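You operate a simulated robot arm through the tools that you are given. There is no shell and no other tool.

You run a simulated robot arm. Do the job below in one go: nothing can be reset, and whatever is moved stays where it is left.

## Task
Empty the purple plant's saucer into the sink.
Fine: rest the pot on the flat tray meanwhile; saucer back in its spot, pot back in it. Set down upright: plant pot.

Only the result counts: the job must be done as asked and must still hold three seconds after the hand-in. Knocking over, shifting, dropping, spilling or breaking anything else fails it.

## Robot
A 6-joint arm with a fingered hand, fixed in place. Base frame: the origin is at the foot of the arm, x ahead of it, y to its left, z up; the work surface is at about z = 940. Readings come in mm, rad, newtons and seconds.
With the tool pointing down near the work surface it reaches from about 340 to 900 mm from the base axis. Its first joint turns from -2.897 to 2.897 rad. Payload 5 kg.
Tool frame: the origin (TCP) lies between the finger pads and is the grasp point; the fingertips stand 36 mm ahead of it; z points along the fingers, y is the line along which they close. Largest opening 120 mm; the body of the gripper starts 42 mm behind the TCP. The gripper is a hand of 4 fingers: y runs from the thumb to the fingers, the wrist lies at [-19, -123, -211] in the tool frame, and closing takes about 1.5 s.
Orientation is told as [roll, pitch, yaw] about the base's x, y, z axes, in that order, counted from this pose: with the fingers straight down and the wrist toward the robot, the tool's x, y and z point along [0, 1, 0], [1, 0, 0] and [0, 0, -1] of the base frame.

## Interface
- The arm moves only by the tool arm_command. Its argument "motion" is a list of rows, each a list of 6 numbers: the shift along the tool's x, y, z in units of 300 mm (1.0 is 300 mm), then the turn, a rotation vector about the tool's x, y, z in units of 60 degrees (1.0 is 60 degrees). In form: [[dx, dy, dz, wx, wy, wz], ...]. A call has 1 to 20 rows; each row is the pose to reach, as a shift and turn from the pose commanded when the call began, along the tool's axes at that moment. "jaw" is the opening, from 0 (shut) to 1 (fully open), set as the call begins (left out, the last holds). A call with a number of a shift or a turn outside -1 to 1 is refused whole. A row lasts 0.2 s, in which the tool goes at most 50 mm and 0.15 rad; a call with a longer step from one row to the next is refused whole, and so is a gripper value outside its range. A pose out of reach is approached as far as the arm can. The call stops where the force on the tool passes 60 N (or 10 N more than at its start, if that is more) or the arm is blocked; 0.2 s more then pass. Each finger travels about 45 mm/s and halts on what it meets, pressing with about 28 N; the grip force reading is that of the motor and also rises with nothing between the fingers. The clock runs only during rows and for 0.2 s after the last one: add rows that repeat a pose to give the fingers time. It gives the time, the measured TCP pose, the force on the tool (base axes), the opening and the grip force at its end, in the units of the frame above (readings bear some noise), with the torque about the TCP (base axes, N m) and any sound that the robot's microphone picked up, and new pictures: "show" is both (left out), scene, wrist or none.
- Cameras (640 x 400 px; columns grow to the right, rows downward): "scene" is fixed at [399.7, -500.7, 1737.5]; the picture's right is [0.72, -0.69, 0.00], its down [-0.63, -0.65, -0.42] and it looks along [0.29, 0.30, -0.91] (base axes); focal length 330 px, centre (320, 200). "wrist" rides on the gripper at [73, -101, -142] in the tool frame; the picture's right is [-0.79, 0.29, -0.54], its down [-0.56, -0.70, 0.44] and it looks along [-0.25, 0.65, 0.71] (tool axes); focal length 280 px, centre (320, 200). There is no depth. A picture from a camera that has moved, and an enlarged one, comes with that camera's place and axes in the base frame and with its lens.
- raise_lower(by): slides the trunk up (or, below 0, down) by that many mm; the arm rides with it, the base frame stays. It gives what a move gives, with no picture.
- finger_targets(index, middle, ring, thumb_bend, thumb_turn): sets how far each is bent, from 0 (flat) to 1 (curled in); at 0.3 the hand is open as for a grip, at 0.7 the pads meet at the TCP. One left out holds its place. A second passes; each finger stops where it meets its share of the squeeze, and holds until it gets a number again. A gripper value or a shape takes the hand back. It gives what a move gives, with no picture; readings hold the bend of each and the force on the fingers (four entries, about 0 where the hand has none), thumb and palm. thumb_turn goes from beside the hand (0) to across from the fingers (1), as for a grip.
- set_grasp(shape): the hand has 4 fingers and takes this shape, open, in about a second: jaw (thumb against the fingers, like two jaws); tri (thumb and two fingers); tip (a fingertip pinch); poke (one finger out to press); point (the index stretched); flat (the hand flat); cup (the hand cupped); fist (a fist). The gripper value then closes the fingers along that shape, each until it touches; the sizes above hold for jaw. It gives what a move gives, with no picture.
- inspect(camera, box): a new picture of the part [left, top, right, bottom] of that camera's present view, enlarged. It takes no simulated time.
- sign_off(): hands the job in; it is judged then, once.

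Places have to be worked out from the pictures, the camera data and where the tool is seen. Open the gripper and draw the arm clear of the work before you hand the job in, unless the task says otherwise.

The tools are called as name(argument=value, ...) on one line, values as JSON. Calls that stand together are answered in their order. arm_command: Moves the arm, as the interface text tells. Its arguments: {"type":"object","properties":{"motion":{"type":"array","items":{"type":"array","items":{"type":"number"}}},"jaw":{"type":"number"},"show":{"type":"string","enum":["both","scene","wrist","none"]}},"required":["motion"]} The other tools are called the same way: raise_lower (by) slides the trunk up or down; set_grasp (shape) gives the hand a shape; finger_targets (index, middle, ring, thumb_bend, thumb_turn) moves the fingers one by one; inspect (camera, box) takes an enlarged picture of a part of a camera's view; sign_off () hands the job in.

At the start:

```text
t: 0.0
tcp_pos: [695.9, -161.9, 1261.2]
orientation: [0.002, 0.001, 0.001]
contact_force: [0.5, 0.3, 0.3]
torque: [-0.01, -0.01, -0.04]
width: 119.6
gripper_force: 0.0
shape: jaw
bend: [0.3, 0.3, 0.3, 0.3, 0.98]
finger forces: [0.0, 0.1, 0.1, 0.1, 0.0, 0.0]
trunk travel left (down, up): [-750.0, 90.0]
```

scene: 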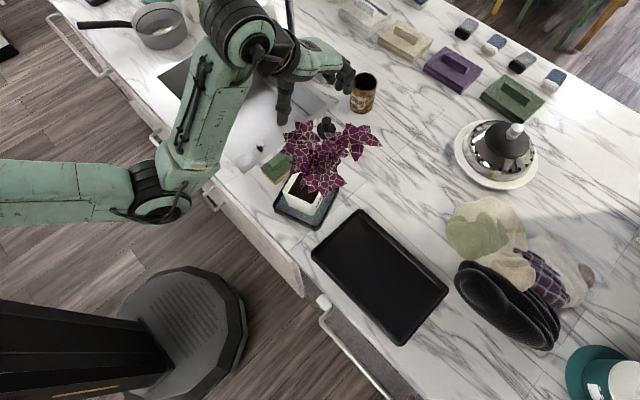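
wrist: 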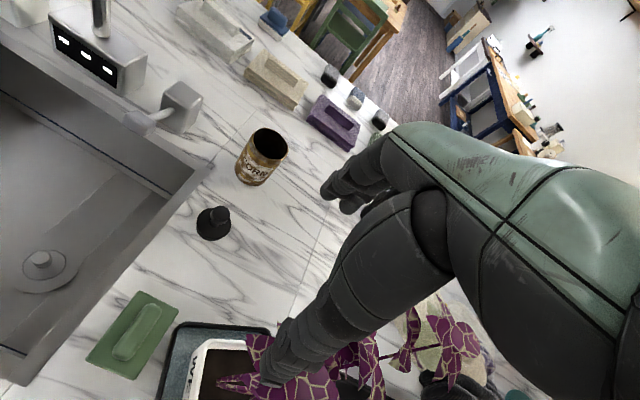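

The pictures show the purple plant in a square pot on a square saucer, the black flat tray beside it, and the sink under the arm. I take enlarged pictures first to measure things.

inspect(camera="scene", box=[240, 90, 400, 240])

inspect(camera="wrist", box=[60, 240, 380, 400])

inspect(camera="scene", box=[40, 0, 360, 200])

inspect(camera="scene", box=[300, 100, 640, 400])

```text
2.67 times, centred on (320, 165) of scene
camera zoom: at [399.7, -500.7, 1737.5], right [0.72, -0.69, 0.0], down [-0.63, -0.65, -0.42], along [0.29, 0.3, -0.91], focal length 879 px, centre (320, 293)
```

zoom: 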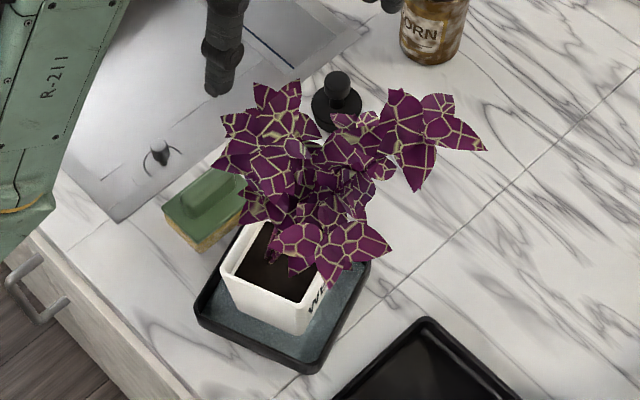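

```text
2.00 times, centred on (220, 320) of wrist
camera zoom: at [594.4, -89.1, 1403.4], right [0.29, -0.79, 0.54], down [-0.7, -0.56, -0.44], along [0.65, -0.25, -0.71], focal length 561 px, centre (520, -40)
```

zoom: 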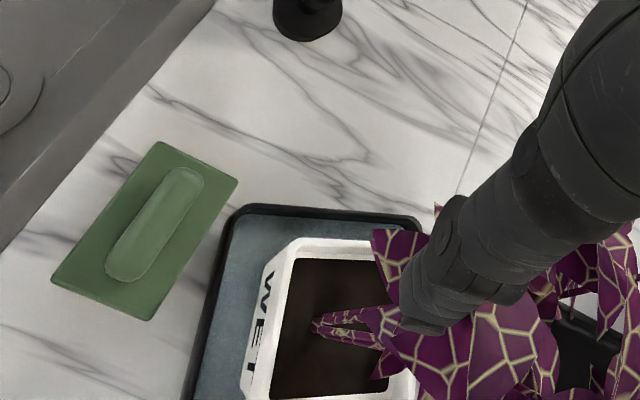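

```text
2.00 times, centred on (200, 100) of scene
camera zoom: at [399.7, -500.7, 1737.5], right [0.72, -0.69, 0.0], down [-0.63, -0.65, -0.42], along [0.29, 0.3, -0.91], focal length 660 px, centre (560, 400)
```

zoom: 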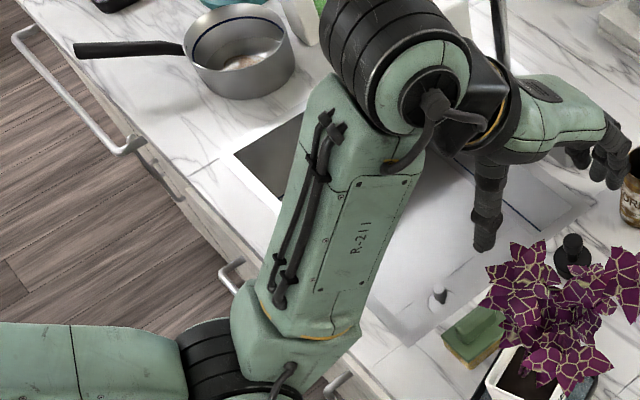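

```text
1.33 times, centred on (470, 250) of scene
camera zoom: at [399.7, -500.7, 1737.5], right [0.72, -0.69, 0.0], down [-0.63, -0.65, -0.42], along [0.29, 0.3, -0.91], focal length 440 px, centre (120, 133)
```

zoom: 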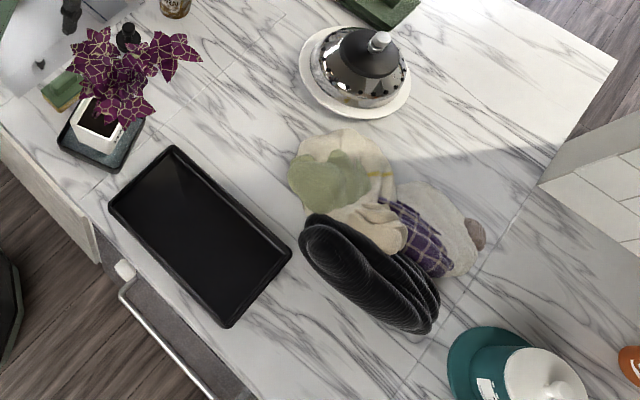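

Triangulating a leaf seen in both pictures puts the foliage top at about z=1245, near the thumb, and the saucer at about (628,-213), roughly 130 mm square and turned about 17°. I lift straight up first, then back off toward the robot for a better look.

arm_command(motion=[[0, 0, -0.15, 0, 0, 0], [0, 0, -0.3, 0, 0, 0], [0, 0, -0.45, 0, 0, 0], [0, -0.15, -0.5, 0, 0, 0], [-0.08, -0.28, -0.5, 0, 0, 0], [-0.16, -0.41, -0.5, 0, 0, 0], [-0.24, -0.54, -0.5, 0, 0, 0], [-0.32, -0.66, -0.5, 0, 0, 0]], show="both")

```text
t: 1.8
tcp_pos: [669.7, -293.6, 1326.8]
orientation: [0.0, -0.005, 0.001]
contact_force: [-1.2, -0.8, -0.2]
torque: [0.03, 0.0, 0.05]
width: 120.0
gripper_force: 0.0
shape: jaw
bend: [0.3, 0.3, 0.3, 0.3, 0.98]
finger forces: [0.1, 0.0, 0.0, 0.0, 0.0, 0.0]
out of reach, approached as far as the arm can: row 1, 2, 3, 4, 5, 6, 7, 8
trunk travel left (down, up): [-750.0, 90.0]
camera wrist: at [567.2, -221.2, 1468.6], right [0.29, -0.79, 0.54], down [-0.7, -0.56, -0.45], along [0.66, -0.25, -0.71], focal length 280 px, centre (320, 200)
```

scene: 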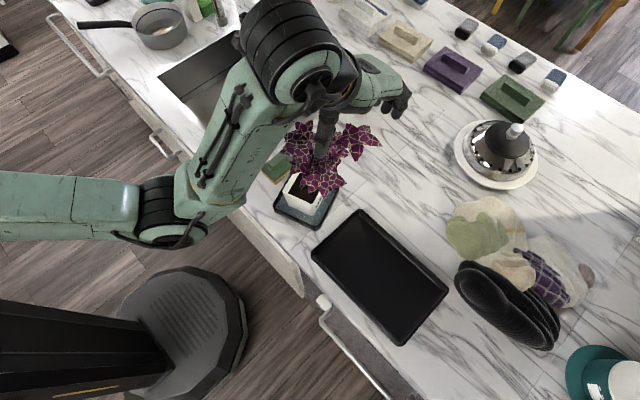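
wrist: 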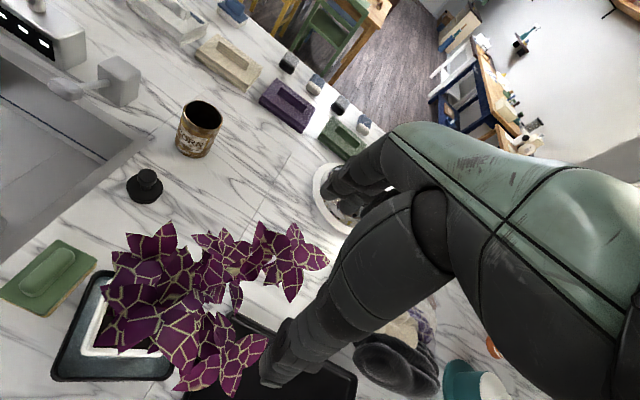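

The arm can't go as high as I asked; the TCP is at (670,-294,1327), just above the foliage. I test a small shift back toward the robot to see from which pose the shifts are counted.

arm_command(motion=[[0, -0.1, 0, 0, 0, 0], [0, -0.2, 0, 0, 0, 0], [-0.1, -0.3, 0, 0, 0, 0], [-0.2, -0.4, 0, 0, 0, 0]], show="none")

```text
t: 2.8
tcp_pos: [594.5, -376.6, 1287.3]
orientation: [0.002, -0.004, -0.001]
contact_force: [-0.2, -0.1, -0.3]
torque: [0.06, -0.01, -0.03]
width: 119.8
gripper_force: 0.1
shape: jaw
bend: [0.3, 0.3, 0.3, 0.3, 0.98]
finger forces: [0.0, 0.1, 0.0, 0.0, 0.0, 0.0]
out of reach, approached as far as the arm can: row 1, 2, 3, 4
trunk travel left (down, up): [-750.0, 90.0]
```

The workspace is bounded inward at this height (the arm folds too far). Raising the trunk by 90 mm gives more room, so I do that now while over clear space.

raise_lower(by=90)

```text
t: 4.0
tcp_pos: [595.1, -373.4, 1376.2]
orientation: [0.001, -0.005, -0.002]
contact_force: [0.0, 0.4, -0.2]
torque: [-0.01, -0.03, -0.02]
width: 120.0
gripper_force: 0.0
shape: jaw
bend: [0.3, 0.3, 0.3, 0.3, 0.98]
finger forces: [0.0, 0.1, 0.1, 0.1, 0.0, 0.1]
trunk travel left (down, up): [-840.0, 0.0]
```

Now a null row, to see whether the commanded pose is where the tool stands.

arm_command(motion=[[0, 0, 0, 0, 0, 0]], show="both")

```text
t: 4.5
tcp_pos: [595.6, -374.2, 1377.1]
orientation: [0.0, -0.005, 0.001]
contact_force: [0.4, -0.4, 0.5]
torque: [-0.02, -0.01, 0.04]
width: 119.7
gripper_force: 0.1
shape: jaw
bend: [0.3, 0.3, 0.3, 0.3, 0.98]
finger forces: [0.0, 0.0, 0.0, 0.0, 0.0, 0.0]
trunk travel left (down, up): [-840.0, 0.0]
camera wrist: at [493.3, -301.2, 1518.6], right [0.29, -0.79, 0.54], down [-0.7, -0.56, -0.45], along [0.66, -0.25, -0.71], focal length 280 px, centre (320, 200)
```

scene: 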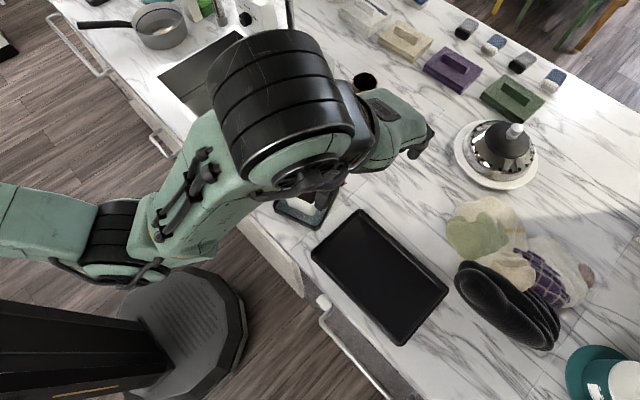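
wrist: 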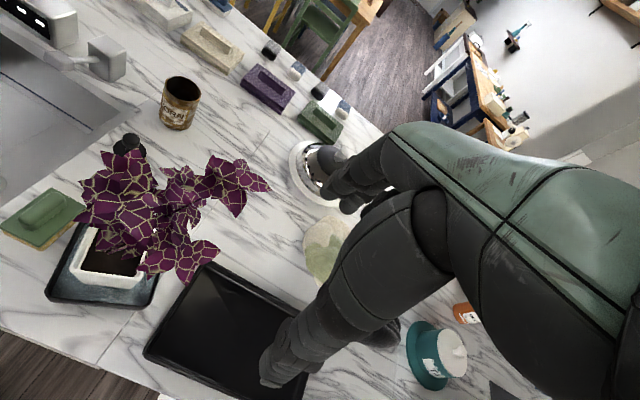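

This gives a good wrist view of the plant, saucer and tray. I enlarge it to measure.

inspect(camera="wrist", box=[0, 120, 320, 320])

inspect(camera="wrist", box=[30, 200, 190, 320])

inspect(camera="scene", box=[140, 0, 300, 120])

```text
2.00 times, centred on (160, 220) of wrist
camera zoom: at [493.3, -301.2, 1518.6], right [0.29, -0.79, 0.54], down [-0.7, -0.56, -0.45], along [0.66, -0.25, -0.71], focal length 561 px, centre (640, 160)
```

zoom: 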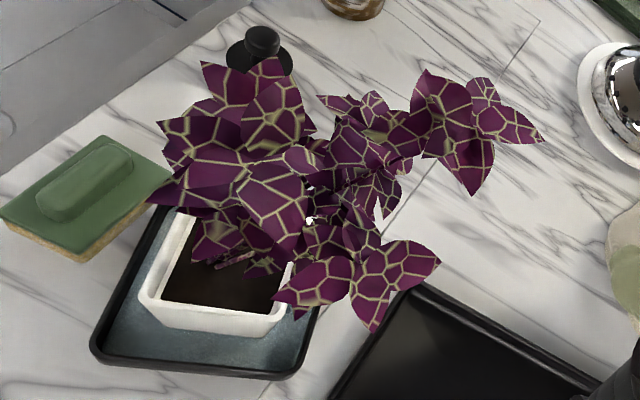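

```text
3.33 times, centred on (110, 260) of wrist
camera zoom: at [493.3, -301.2, 1518.6], right [0.29, -0.79, 0.54], down [-0.7, -0.56, -0.45], along [0.66, -0.25, -0.71], focal length 935 px, centre (1020, 0)
```

zoom: 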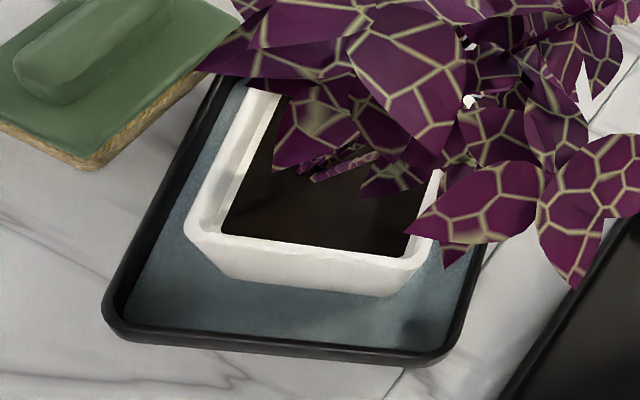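

```text
3.33 times, centred on (220, 60) of scene
camera zoom: at [399.7, -500.7, 1737.5], right [0.72, -0.69, 0.0], down [-0.63, -0.65, -0.42], along [0.29, 0.3, -0.91], focal length 1099 px, centre (653, 667)
```

zoom: 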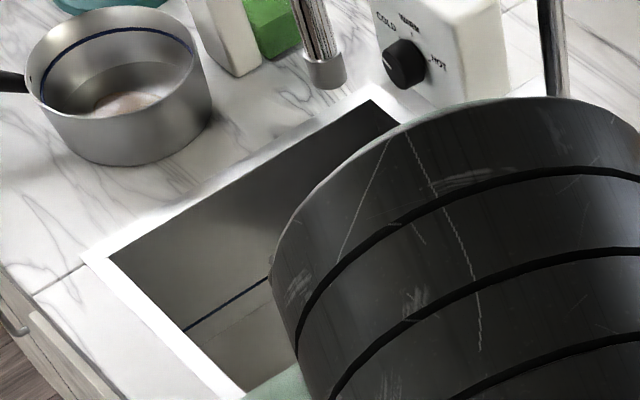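

From this view: saucer corner points give about a 130–140 mm square turned about 20°, pot about 88 mm wide at the top and 70 mm at the base, foliage leaning over toward +x and -y. I want to grip the pot from the robot side with the hand turned sideways (thumb on the left face), so I start turning the hand halfway here, clear of the plant.

arm_command(motion=[[0, 0, 0, -0.0507, 0.0723, 0.0877], [0, 0, 0, -0.1013, 0.1447, 0.1753], [0, 0, 0, -0.152, 0.217, 0.263], [0, 0, 0, -0.2027, 0.2893, 0.3507], [0, 0, 0, -0.2533, 0.3617, 0.4383], [0, 0, 0, -0.304, 0.434, 0.526]], show="both")

```text
t: 5.8
tcp_pos: [596.2, -374.2, 1376.9]
orientation: [0.529, -0.173, -0.613]
contact_force: [0.5, -0.8, 0.1]
torque: [0.0, -0.01, 0.01]
width: 119.8
gripper_force: 0.1
shape: jaw
bend: [0.3, 0.3, 0.3, 0.3, 0.98]
finger forces: [0.1, 0.0, 0.0, 0.0, 0.1, 0.0]
trunk travel left (down, up): [-840.0, 0.0]
camera wrist: at [485.9, -307.6, 1516.9], right [-0.33, -0.94, 0.12], down [-0.62, 0.12, -0.78], along [0.71, -0.33, -0.62], focal length 280 px, centre (320, 200)
```

scene: 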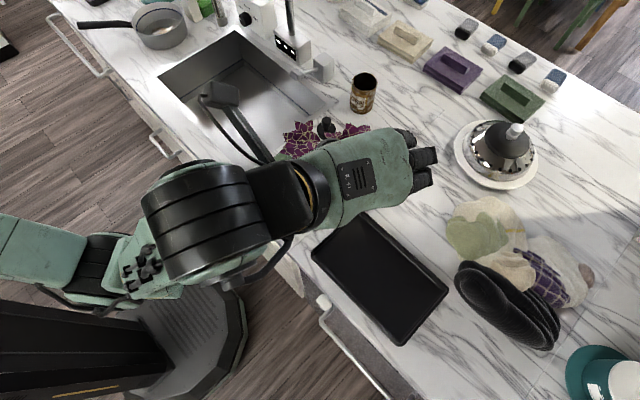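
wrist: 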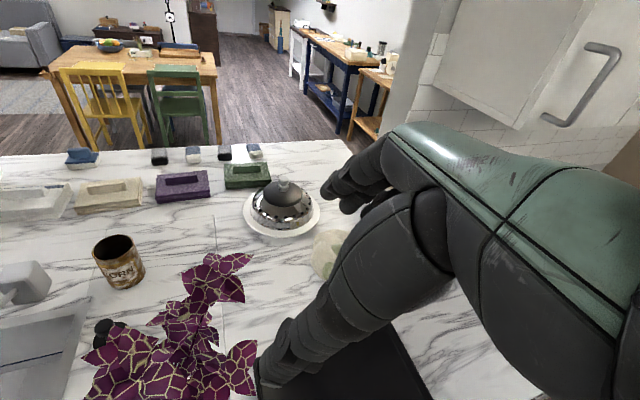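

The turn works and the arm stays in reach. I continue with the second half of the turn.

arm_command(motion=[[0, 0, 0, -0.0507, 0.0723, 0.0877], [0, 0, 0, -0.1013, 0.1447, 0.1753], [0, 0, 0, -0.152, 0.217, 0.263], [0, 0, 0, -0.2027, 0.2893, 0.3507], [0, 0, 0, -0.2533, 0.3617, 0.4383], [0, 0, 0, -0.304, 0.434, 0.526]], show="both")

```text
t: 7.2
tcp_pos: [596.5, -373.8, 1377.2]
orientation: [1.052, -0.001, -1.222]
contact_force: [0.2, -0.1, -0.2]
torque: [-0.01, 0.03, -0.03]
width: 119.8
gripper_force: 0.1
shape: jaw
bend: [0.3, 0.3, 0.3, 0.3, 0.98]
finger forces: [0.1, 0.0, 0.0, 0.0, 0.0, 0.0]
trunk travel left (down, up): [-840.0, 0.0]
camera wrist: at [477.9, -307.9, 1510.6], right [-0.71, -0.57, -0.42], down [-0.14, 0.69, -0.71], along [0.69, -0.45, -0.57], focal length 280 px, centre (320, 200)
```

scene: 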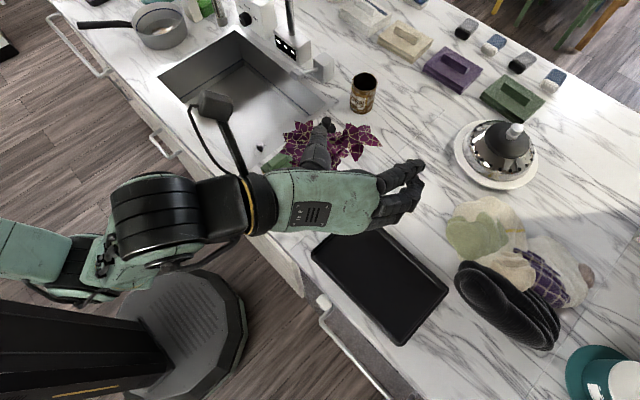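
wrist: 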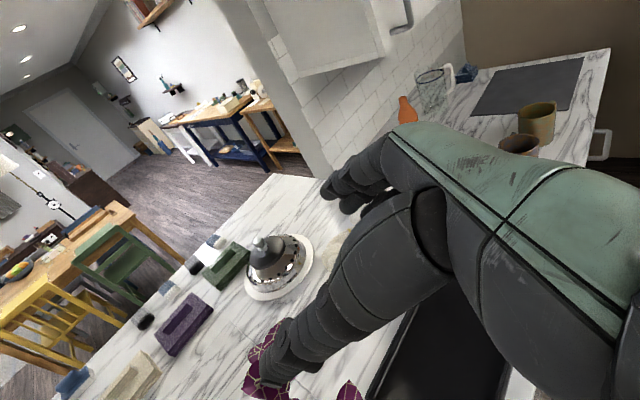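

The hand is now turned sideways (roll 60°, yaw -70°) and the sink is visible. I enlarge the scene to measure the sink and see the plant.

inspect(camera="scene", box=[140, 20, 400, 182])

inspect(camera="scene", box=[240, 110, 400, 210])

```text
2.46 times, centred on (270, 101) of scene
camera zoom: at [399.7, -500.7, 1737.5], right [0.72, -0.69, 0.0], down [-0.63, -0.65, -0.42], along [0.29, 0.3, -0.91], focal length 812 px, centre (443, 444)
```

zoom: 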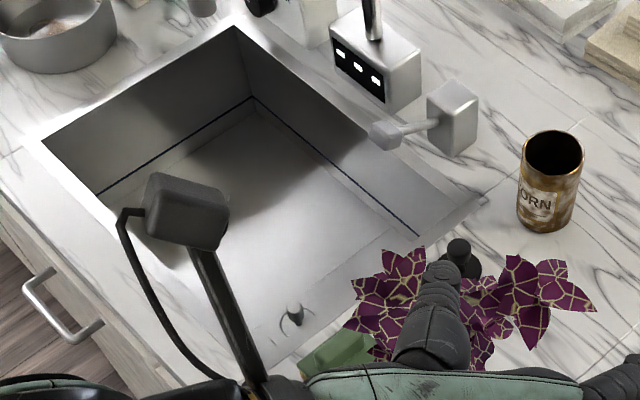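

```text
4.00 times, centred on (320, 160) of scene
camera zoom: at [399.7, -500.7, 1737.5], right [0.72, -0.69, 0.0], down [-0.63, -0.65, -0.42], along [0.29, 0.3, -0.91], focal length 1319 px, centre (320, 360)
```

zoom: 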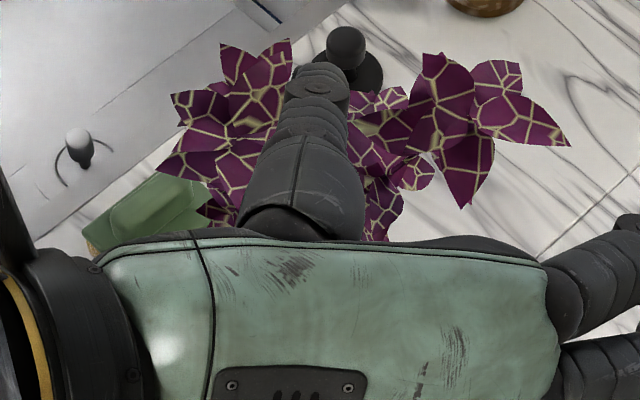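

The sink opening spans about x 580–890, y 0–430. Next I back the hand off toward the robot and down beside the tray side, clear of the leaves (lowest leaves are at z≈1180), so I can view the pot from the front.

arm_command(motion=[[-0.0785, -0.0204, -0.136, 0, 0, 0], [-0.157, -0.041, -0.272, 0, 0, 0], [-0.196, -0.051, -0.34, 0, 0, 0], [-0.3115, -0.051, -0.2733, 0, 0, 0], [-0.427, -0.051, -0.2067, 0, 0, 0], [-0.5425, -0.051, -0.14, 0, 0, 0], [-0.658, -0.051, -0.0733, 0, 0, 0], [-0.7735, -0.051, -0.0067, 0, 0, 0]], show="both")

```text
t: 9.1
tcp_pos: [480.3, -396.3, 1176.9]
orientation: [1.051, -0.002, -1.223]
contact_force: [0.1, -0.2, 0.3]
torque: [-0.02, -0.01, 0.01]
width: 119.8
gripper_force: 0.1
shape: jaw
bend: [0.3, 0.3, 0.3, 0.3, 0.98]
finger forces: [0.0, 0.1, 0.0, 0.1, 0.0, 0.1]
trunk travel left (down, up): [-840.0, 0.0]
camera wrist: at [362.3, -329.9, 1309.7], right [-0.71, -0.57, -0.42], down [-0.14, 0.69, -0.71], along [0.69, -0.45, -0.57], focal length 280 px, centre (320, 200)
```

scene: 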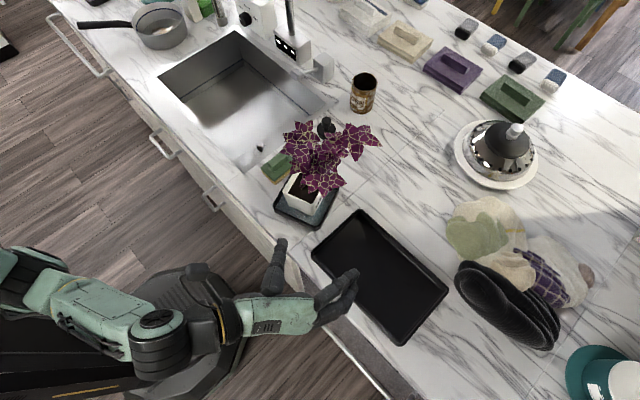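
wrist: 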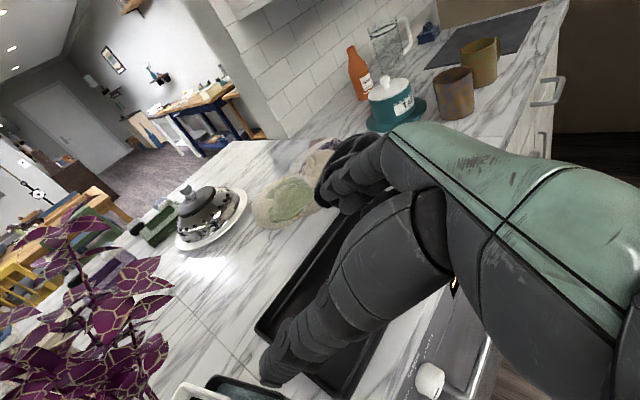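

Now the whole plant, saucer, sink and tray are clear in the scene view. I enlarge them for precise measuring.

inspect(camera="scene", box=[260, 150, 356, 240])

inspect(camera="scene", box=[150, 0, 390, 180])

inspect(camera="scene", box=[300, 190, 460, 360])

inspect(camera="wrist", box=[0, 190, 320, 400])

```text
4.44 times, centred on (308, 195) of scene
camera zoom: at [399.7, -500.7, 1737.5], right [0.72, -0.69, 0.0], down [-0.63, -0.65, -0.42], along [0.29, 0.3, -0.91], focal length 1466 px, centre (373, 222)
```

zoom: 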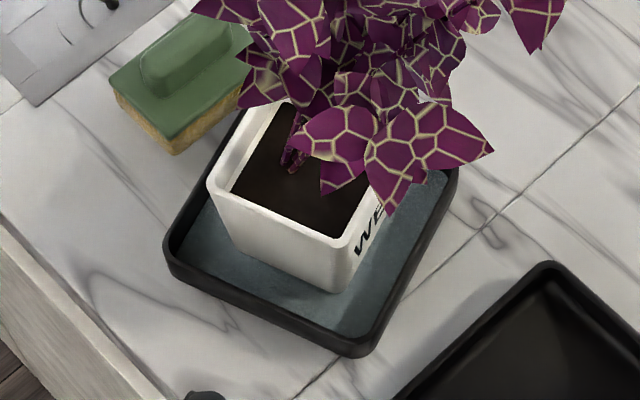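

```text
2.22 times, centred on (270, 90) of scene
camera zoom: at [399.7, -500.7, 1737.5], right [0.72, -0.69, 0.0], down [-0.63, -0.65, -0.42], along [0.29, 0.3, -0.91], focal length 733 px, centre (431, 444)
```

zoom: 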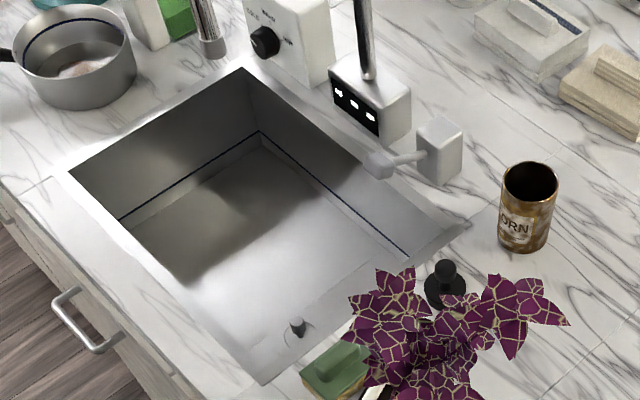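

```text
2.35 times, centred on (380, 275) of scene
camera zoom: at [399.7, -500.7, 1737.5], right [0.72, -0.69, 0.0], down [-0.63, -0.65, -0.42], along [0.29, 0.3, -0.91], focal length 776 px, centre (179, 24)
```

zoom: 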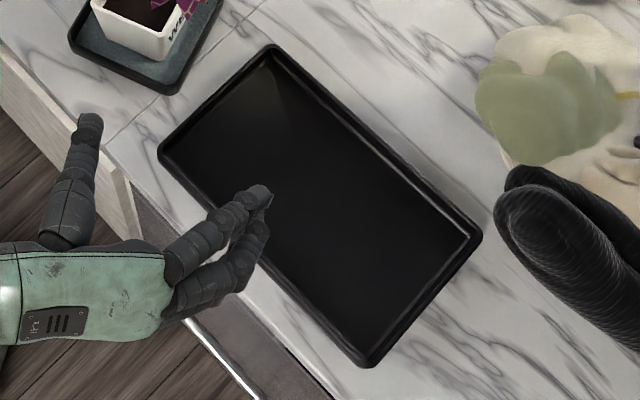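

```text
1.90 times, centred on (160, 295) of wrist
camera zoom: at [362.3, -329.9, 1309.7], right [-0.71, -0.57, -0.42], down [-0.14, 0.69, -0.71], along [0.69, -0.45, -0.57], focal length 534 px, centre (625, 19)
```

zoom: 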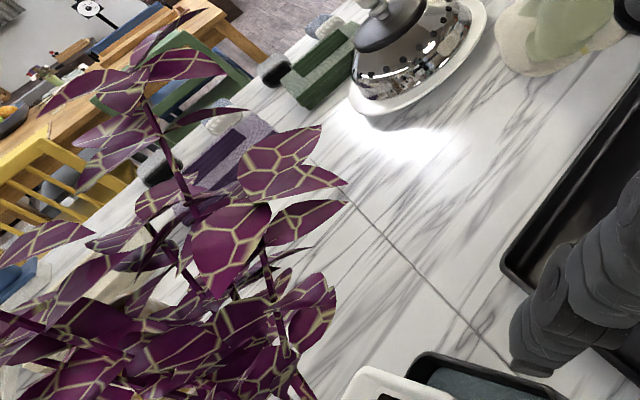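

The scene view gives saucer centre about (624,-213), side about 139 mm, turned 19°, with the pot standing 73 mm at base and 86 mm at top, its rim at z≈1036; leaves hang no lower than about z=1180 on this side. I go down and to a pre-grasp spot about 95 mm in front of the pot.

arm_command(motion=[[-0.112, -0.0187, 0.0657, 0, 0, 0], [-0.224, -0.0373, 0.1313, 0, 0, 0], [-0.336, -0.056, 0.197, 0, 0, 0], [-0.354, -0.1315, 0.2495, 0, 0, 0], [-0.372, -0.207, 0.302, 0, 0, 0], [-0.3323, -0.2747, 0.382, 0, 0, 0], [-0.2927, -0.3423, 0.462, 0, 0, 0], [-0.253, -0.41, 0.542, 0, 0, 0]], show="both")

```text
t: 10.8
tcp_pos: [533.3, -245.6, 1029.6]
orientation: [1.053, -0.002, -1.222]
contact_force: [0.0, 0.2, 0.0]
torque: [0.01, 0.04, 0.01]
width: 120.0
gripper_force: 0.2
shape: jaw
bend: [0.3, 0.3, 0.3, 0.3, 0.98]
finger forces: [0.0, 0.0, 0.1, 0.0, 0.0, 0.0]
trunk travel left (down, up): [-840.0, 0.0]
camera wrist: at [416.4, -180.2, 1162.9], right [-0.71, -0.57, -0.42], down [-0.14, 0.69, -0.71], along [0.69, -0.45, -0.57], focal length 280 px, centre (320, 200)
```

scene: 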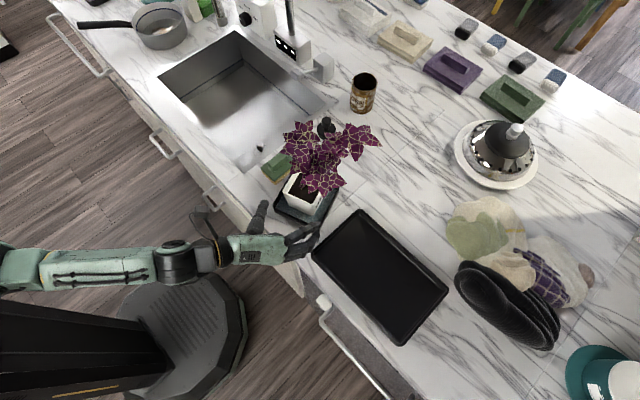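
wrist: 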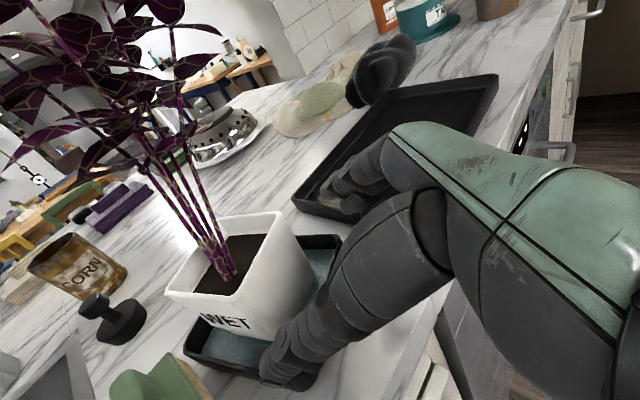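

The stems rise bare from the soil and the foliage sits high above the pot, so the side grip is clear. I enlarge to check finger alignment with the pot.

inspect(camera="scene", box=[230, 150, 350, 280])

inspect(camera="wrist", box=[140, 140, 400, 400])

```text
3.08 times, centred on (290, 215) of scene
camera zoom: at [399.7, -500.7, 1737.5], right [0.72, -0.69, 0.0], down [-0.63, -0.65, -0.42], along [0.29, 0.3, -0.91], focal length 1015 px, centre (412, 154)
```

zoom: 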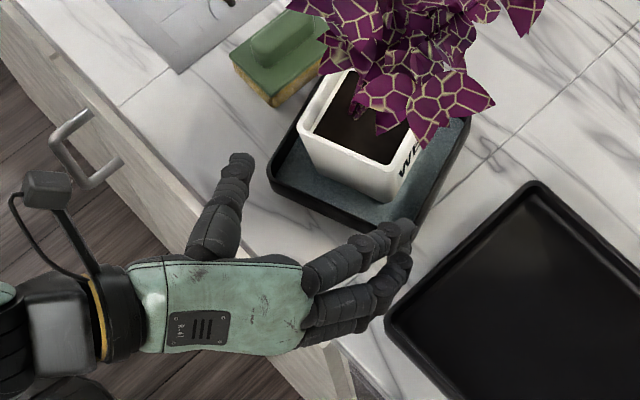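

```text
1.54 times, centred on (270, 270) of wrist
camera zoom: at [416.4, -180.2, 1162.9], right [-0.71, -0.57, -0.42], down [-0.14, 0.69, -0.71], along [0.69, -0.45, -0.57], focal length 431 px, centre (397, 92)
```

zoom: 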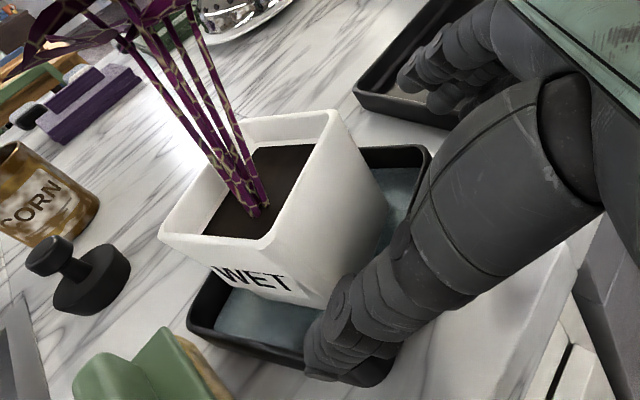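

I need the pot's corners more exactly relative to the fingers, so I enlarge further.

inspect(camera="scene", box=[270, 160, 334, 224])

inspect(camera="wrist", box=[150, 200, 350, 400])

```text
6.25 times, centred on (302, 192) of scene
camera zoom: at [399.7, -500.7, 1737.5], right [0.72, -0.69, 0.0], down [-0.63, -0.65, -0.42], along [0.29, 0.3, -0.91], focal length 2061 px, centre (432, 250)
```

zoom: 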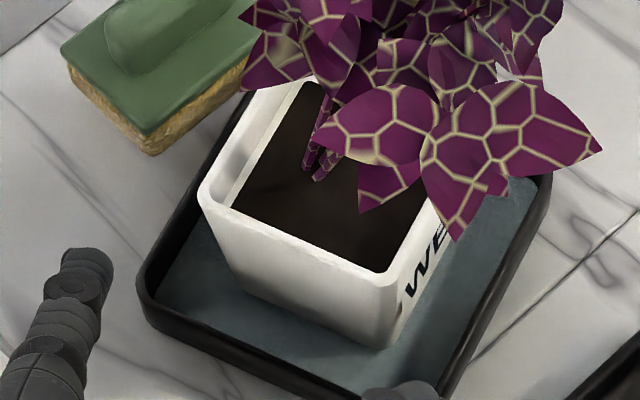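

```text
2.00 times, centred on (250, 300) of wrist
camera zoom: at [416.4, -180.2, 1162.9], right [-0.71, -0.57, -0.42], down [-0.14, 0.69, -0.71], along [0.69, -0.45, -0.57], focal length 561 px, centre (460, 0)
```

zoom: 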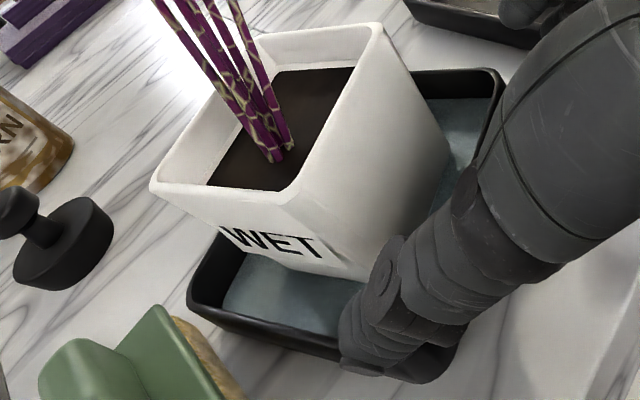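

The pot centre works out at about (625,-217.5), 4 mm toward the fingers from my line, with about 17 mm clearance on each side. I shift by that and advance to the grasp spot, stopping 20 mm short of the pot's centre at z=1015.

arm_command(motion=[[0, 0.0163, 0.02, 0, 0, 0], [0.02, 0.0163, 0.07, 0, 0, 0], [0.04, 0.0163, 0.125, 0, 0, 0], [0.062, 0.0163, 0.185, 0, 0, 0], [0.084, 0.0163, 0.243, 0, 0, 0]], show="both")

inspect(camera="scene", box=[250, 150, 350, 250])

inspect(camera="wrist", box=[150, 150, 400, 400])

```text
t: 12.1
tcp_pos: [611.0, -227.4, 1017.1]
orientation: [1.05, -0.001, -1.222]
contact_force: [-1.9, 1.2, 0.5]
torque: [0.01, 0.0, 0.1]
width: 119.8
gripper_force: 0.0
shape: jaw
bend: [0.3, 0.3, 0.3, 0.29, 0.98]
finger forces: [0.0, 0.1, 0.1, 0.0, 1.7, 0.1]
trunk travel left (down, up): [-840.0, 0.0]
camera wrist: at [493.5, -161.8, 1150.5], right [-0.71, -0.57, -0.41], down [-0.14, 0.69, -0.71], along [0.69, -0.45, -0.57], focal length 280 px, centre (320, 200)
```

scene: 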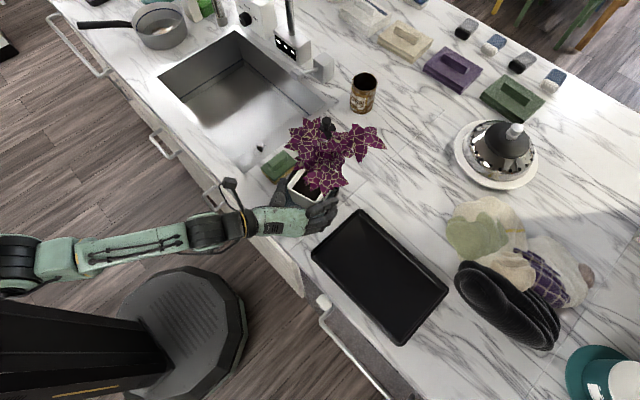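
wrist: 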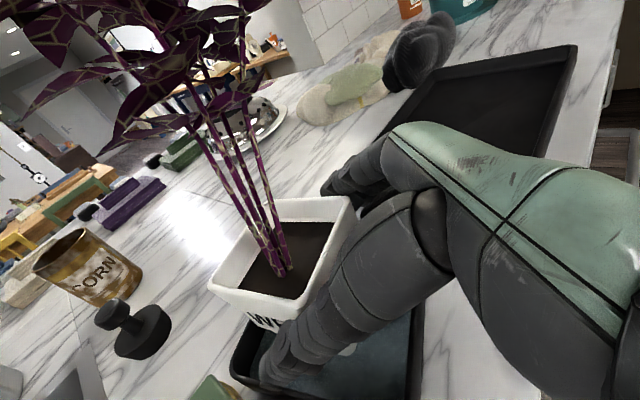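

```text
4.00 times, centred on (300, 200) of scene
camera zoom: at [399.7, -500.7, 1737.5], right [0.72, -0.69, 0.0], down [-0.63, -0.65, -0.42], along [0.29, 0.3, -0.91], focal length 1319 px, centre (400, 200)
```

zoom: 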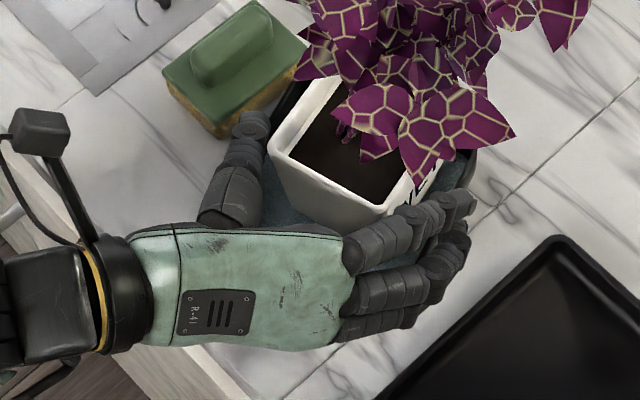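

```text
1.60 times, centred on (275, 275) of wrist
camera zoom: at [493.5, -161.8, 1150.5], right [-0.71, -0.57, -0.41], down [-0.14, 0.69, -0.71], along [0.69, -0.45, -0.57], focal length 449 px, centre (392, 80)
```

zoom: 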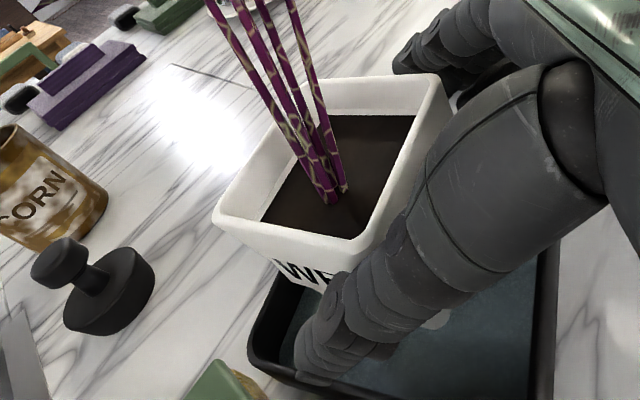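

The thumb touches lightly (1.7 N) and the pot slid about 15 mm forward inside its saucer, still well within it; the saucer has not moved. The pot is between thumb and fingers, so I close the hand.

arm_command(motion=[[0, 0, 0, 0, 0, 0], [0, 0, 0, 0, 0, 0], [0, 0, 0, 0, 0, 0], [0, 0, 0, 0, 0, 0], [0, 0, 0, 0, 0, 0], [0, 0, 0, 0, 0, 0], [0, 0, 0, 0, 0, 0], [0, 0, 0, 0, 0, 0]], jaw=0, show="both")

inspect(camera="scene", box=[250, 150, 350, 250])

inspect(camera="wrist", box=[150, 150, 400, 400])

```text
t: 13.8
tcp_pos: [610.5, -228.9, 1018.3]
orientation: [1.053, -0.002, -1.223]
contact_force: [0.7, -2.7, 2.7]
torque: [-0.44, -0.18, 0.03]
width: 91.0
gripper_force: 28.1
shape: jaw
bend: [0.73, 0.42, 0.33, 0.37, 0.98]
finger forces: [19.1, 11.4, 5.0, 0.0, 33.3, 0.0]
trunk travel left (down, up): [-840.0, 0.0]
camera wrist: at [492.8, -162.5, 1151.1], right [-0.71, -0.57, -0.42], down [-0.14, 0.69, -0.71], along [0.69, -0.45, -0.57], focal length 280 px, centre (320, 200)
```

scene: 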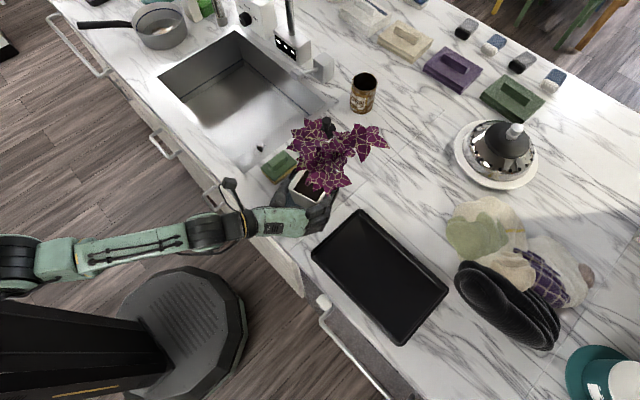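
wrist: 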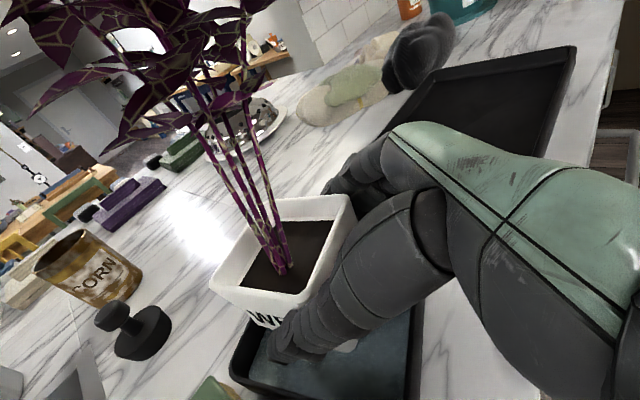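

```text
4.00 times, centred on (300, 200) of scene
camera zoom: at [399.7, -500.7, 1737.5], right [0.72, -0.69, 0.0], down [-0.63, -0.65, -0.42], along [0.29, 0.3, -0.91], focal length 1319 px, centre (400, 200)
```

zoom: 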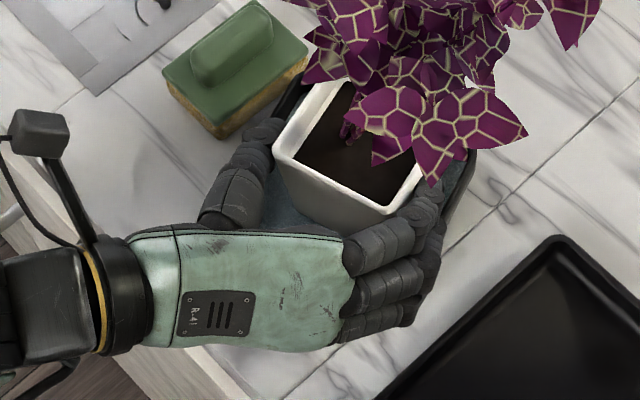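

```text
1.60 times, centred on (275, 275) of wrist
camera zoom: at [492.8, -162.5, 1151.1], right [-0.71, -0.57, -0.42], down [-0.14, 0.69, -0.71], along [0.69, -0.45, -0.57], focal length 449 px, centre (392, 80)
```

zoom: 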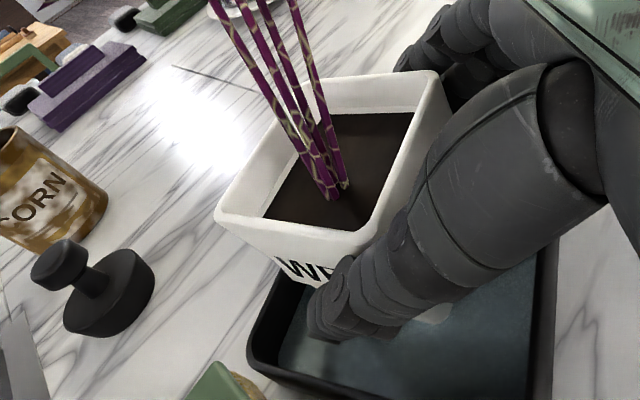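

The hand holds with about 33 N, but the index finger is bent far more (0.73) than the others, so I look closer at where it went before lifting.

inspect(camera="scene", box=[290, 170, 340, 215])

inspect(camera="wrist", box=[220, 150, 380, 350])

```text
8.89 times, centred on (315, 192) of scene
camera zoom: at [399.7, -500.7, 1737.5], right [0.72, -0.69, 0.0], down [-0.63, -0.65, -0.42], along [0.29, 0.3, -0.91], focal length 2931 px, centre (364, 267)
```

zoom: 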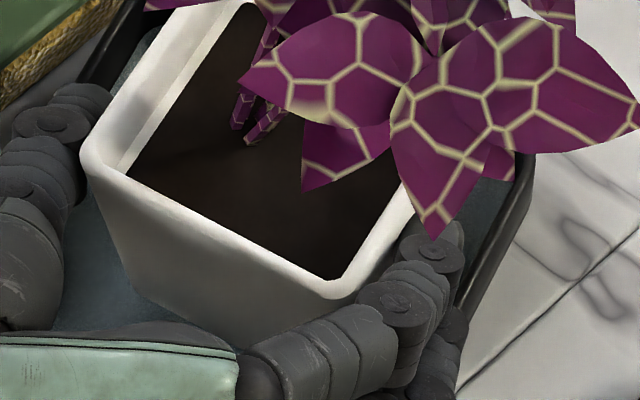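

```text
2.00 times, centred on (300, 250) of wrist
camera zoom: at [492.8, -162.5, 1151.1], right [-0.71, -0.57, -0.42], down [-0.14, 0.69, -0.71], along [0.69, -0.45, -0.57], focal length 561 px, centre (360, 100)
```

zoom: 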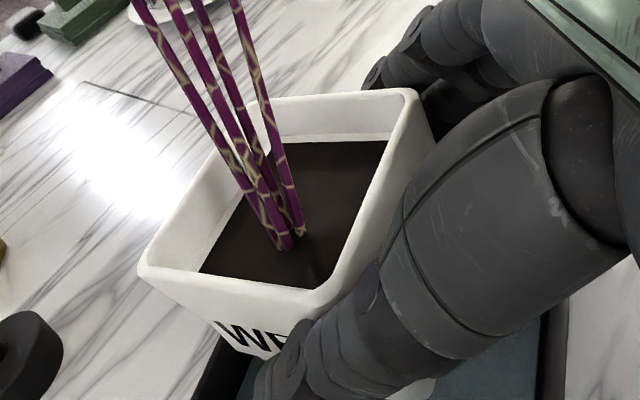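

The lower finger (index) slipped around the pot's front corner and pushes on its front face, which would be a poor lift. I open again, to regrasp with the hand more level.

arm_command(motion=[[0, 0, 0, 0, 0, 0], [0, 0, 0, 0, 0, 0], [0, 0, 0, 0, 0, 0], [0, 0, 0, 0, 0, 0], [0, 0, 0, 0, 0, 0], [0, 0, 0, 0, 0, 0], [0, 0, 0, 0, 0, 0]], jaw=1, show="none")

inspect(camera="scene", box=[270, 150, 350, 230])

inspect(camera="wrist", box=[150, 150, 400, 400])

```text
t: 15.4
tcp_pos: [611.1, -228.9, 1016.9]
orientation: [1.051, -0.004, -1.222]
contact_force: [-0.2, 0.3, -0.3]
torque: [-0.01, -0.01, 0.0]
width: 119.5
gripper_force: 0.0
shape: jaw
bend: [0.3, 0.3, 0.3, 0.3, 0.98]
finger forces: [0.0, 0.1, 0.0, 0.0, 0.0, 0.0]
trunk travel left (down, up): [-840.0, 0.0]
```

```text
5.00 times, centred on (310, 190) of scene
camera zoom: at [399.7, -500.7, 1737.5], right [0.72, -0.69, 0.0], down [-0.63, -0.65, -0.42], along [0.29, 0.3, -0.91], focal length 1649 px, centre (370, 250)
```

zoom: 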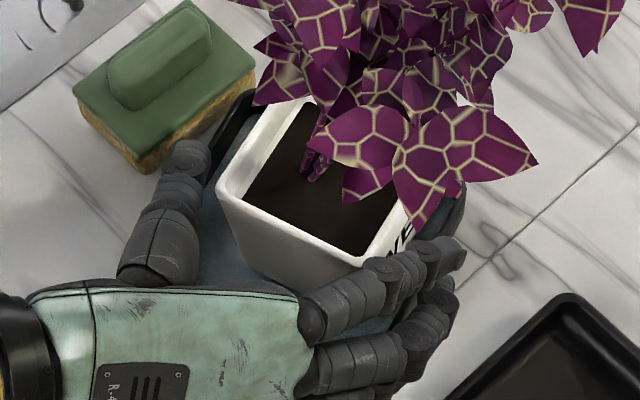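

```text
1.60 times, centred on (275, 275) of wrist
camera zoom: at [493.1, -162.2, 1150.7], right [-0.71, -0.57, -0.42], down [-0.14, 0.69, -0.71], along [0.69, -0.45, -0.57], focal length 449 px, centre (392, 80)
```

zoom: 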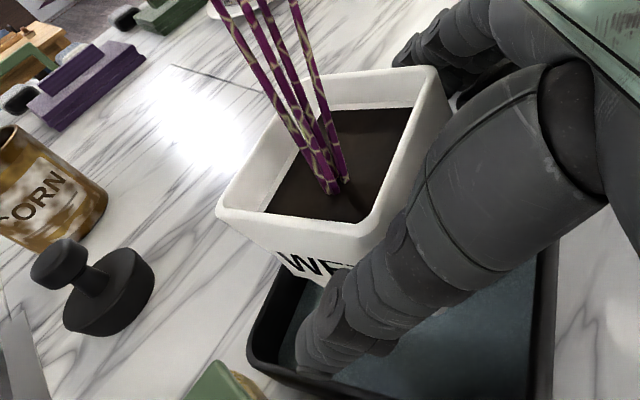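

The pot now stands at about (640,-224), free again. I back off about 40 mm and tip the hand up by 22° so the fingers lie nearly level.

arm_command(motion=[[-0.02, 0.006, -0.064, 0, 0, 0], [-0.043, 0.0123, -0.1277, 0, 0, 0], [-0.043, 0.0123, -0.1277, 0, 0.1222, 0], [-0.043, 0.0123, -0.1277, 0, 0.2444, 0], [-0.043, 0.0123, -0.1277, 0, 0.3667, 0]], show="both")

inspect(camera="scene", box=[250, 150, 350, 250])

```text
t: 16.6
tcp_pos: [572.3, -241.6, 1009.0]
orientation: [1.348, -0.052, -1.194]
contact_force: [-1.4, -1.4, 3.4]
torque: [-0.02, 0.14, 0.05]
width: 119.8
gripper_force: 0.1
shape: jaw
bend: [0.3, 0.3, 0.3, 0.3, 0.97]
finger forces: [0.0, 0.0, 0.0, 0.0, 0.1, 0.1]
trunk travel left (down, up): [-840.0, 0.0]
camera wrist: at [418.7, -187.5, 1106.3], right [-0.54, -0.56, -0.63], down [0.04, 0.73, -0.68], along [0.84, -0.39, -0.37], focal length 280 px, centre (320, 200)
```

scene: 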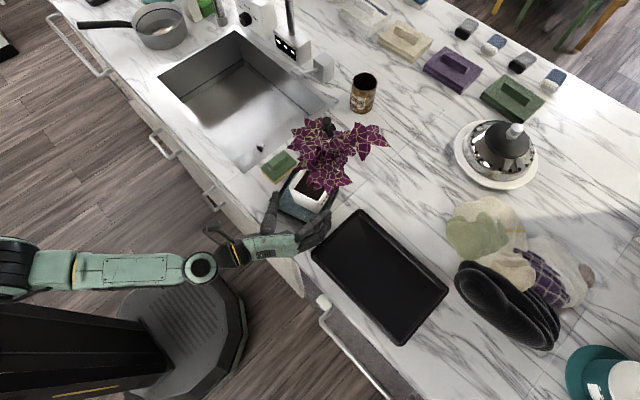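
wrist: 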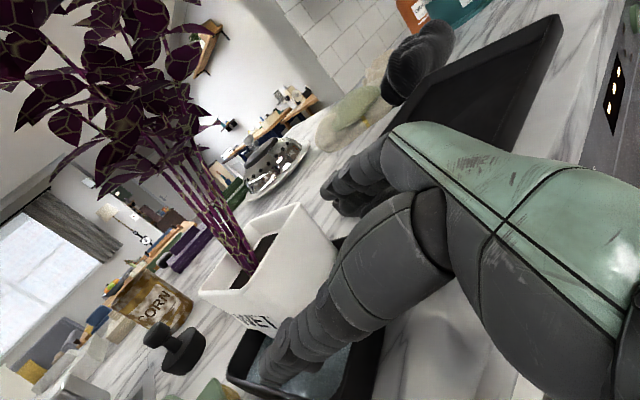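

```text
4.00 times, centred on (300, 200) of scene
camera zoom: at [399.7, -500.7, 1737.5], right [0.72, -0.69, 0.0], down [-0.63, -0.65, -0.42], along [0.29, 0.3, -0.91], focal length 1319 px, centre (400, 200)
```

zoom: 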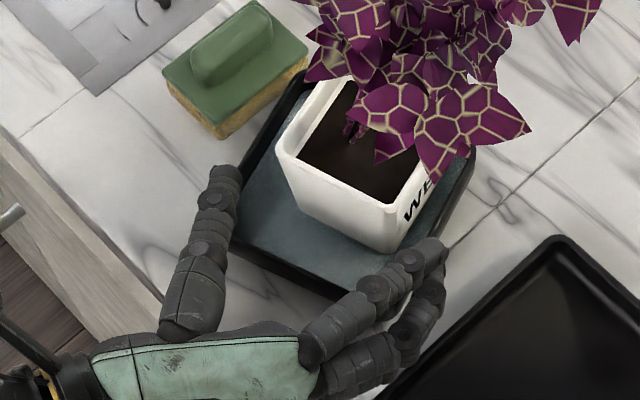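

The pose hasn't fully settled (roll 1.35 instead of 1.43, small upward force), so I hold one row to see whether something touches.

arm_command(motion=[[0, 0, 0, 0, 0, 0], [0, 0, 0, 0, 0, 0]], show="none")

inspect(camera="scene", box=[180, 190, 340, 310])

```text
t: 17.2
tcp_pos: [574.0, -245.9, 1022.0]
orientation: [1.435, 0.0, -1.219]
contact_force: [0.5, 0.3, 0.1]
torque: [0.0, 0.0, -0.05]
width: 119.7
gripper_force: 0.2
shape: jaw
bend: [0.3, 0.3, 0.3, 0.3, 0.97]
finger forces: [0.0, 0.0, 0.1, 0.0, 0.0, 0.0]
trunk travel left (down, up): [-840.0, 0.0]
```

```text
3.33 times, centred on (260, 250) of scene
camera zoom: at [399.7, -500.7, 1737.5], right [0.72, -0.69, 0.0], down [-0.63, -0.65, -0.42], along [0.29, 0.3, -0.91], focal length 1099 px, centre (520, 33)
```

zoom: 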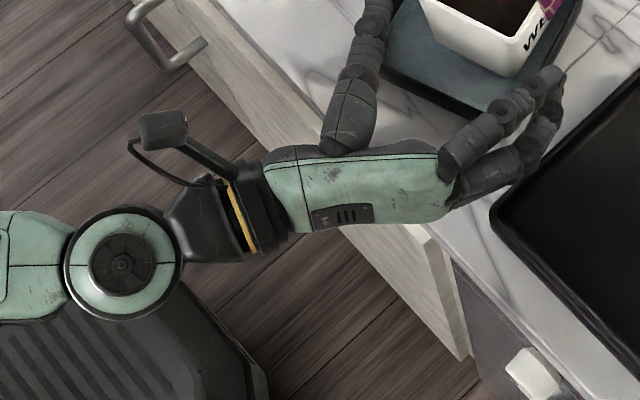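

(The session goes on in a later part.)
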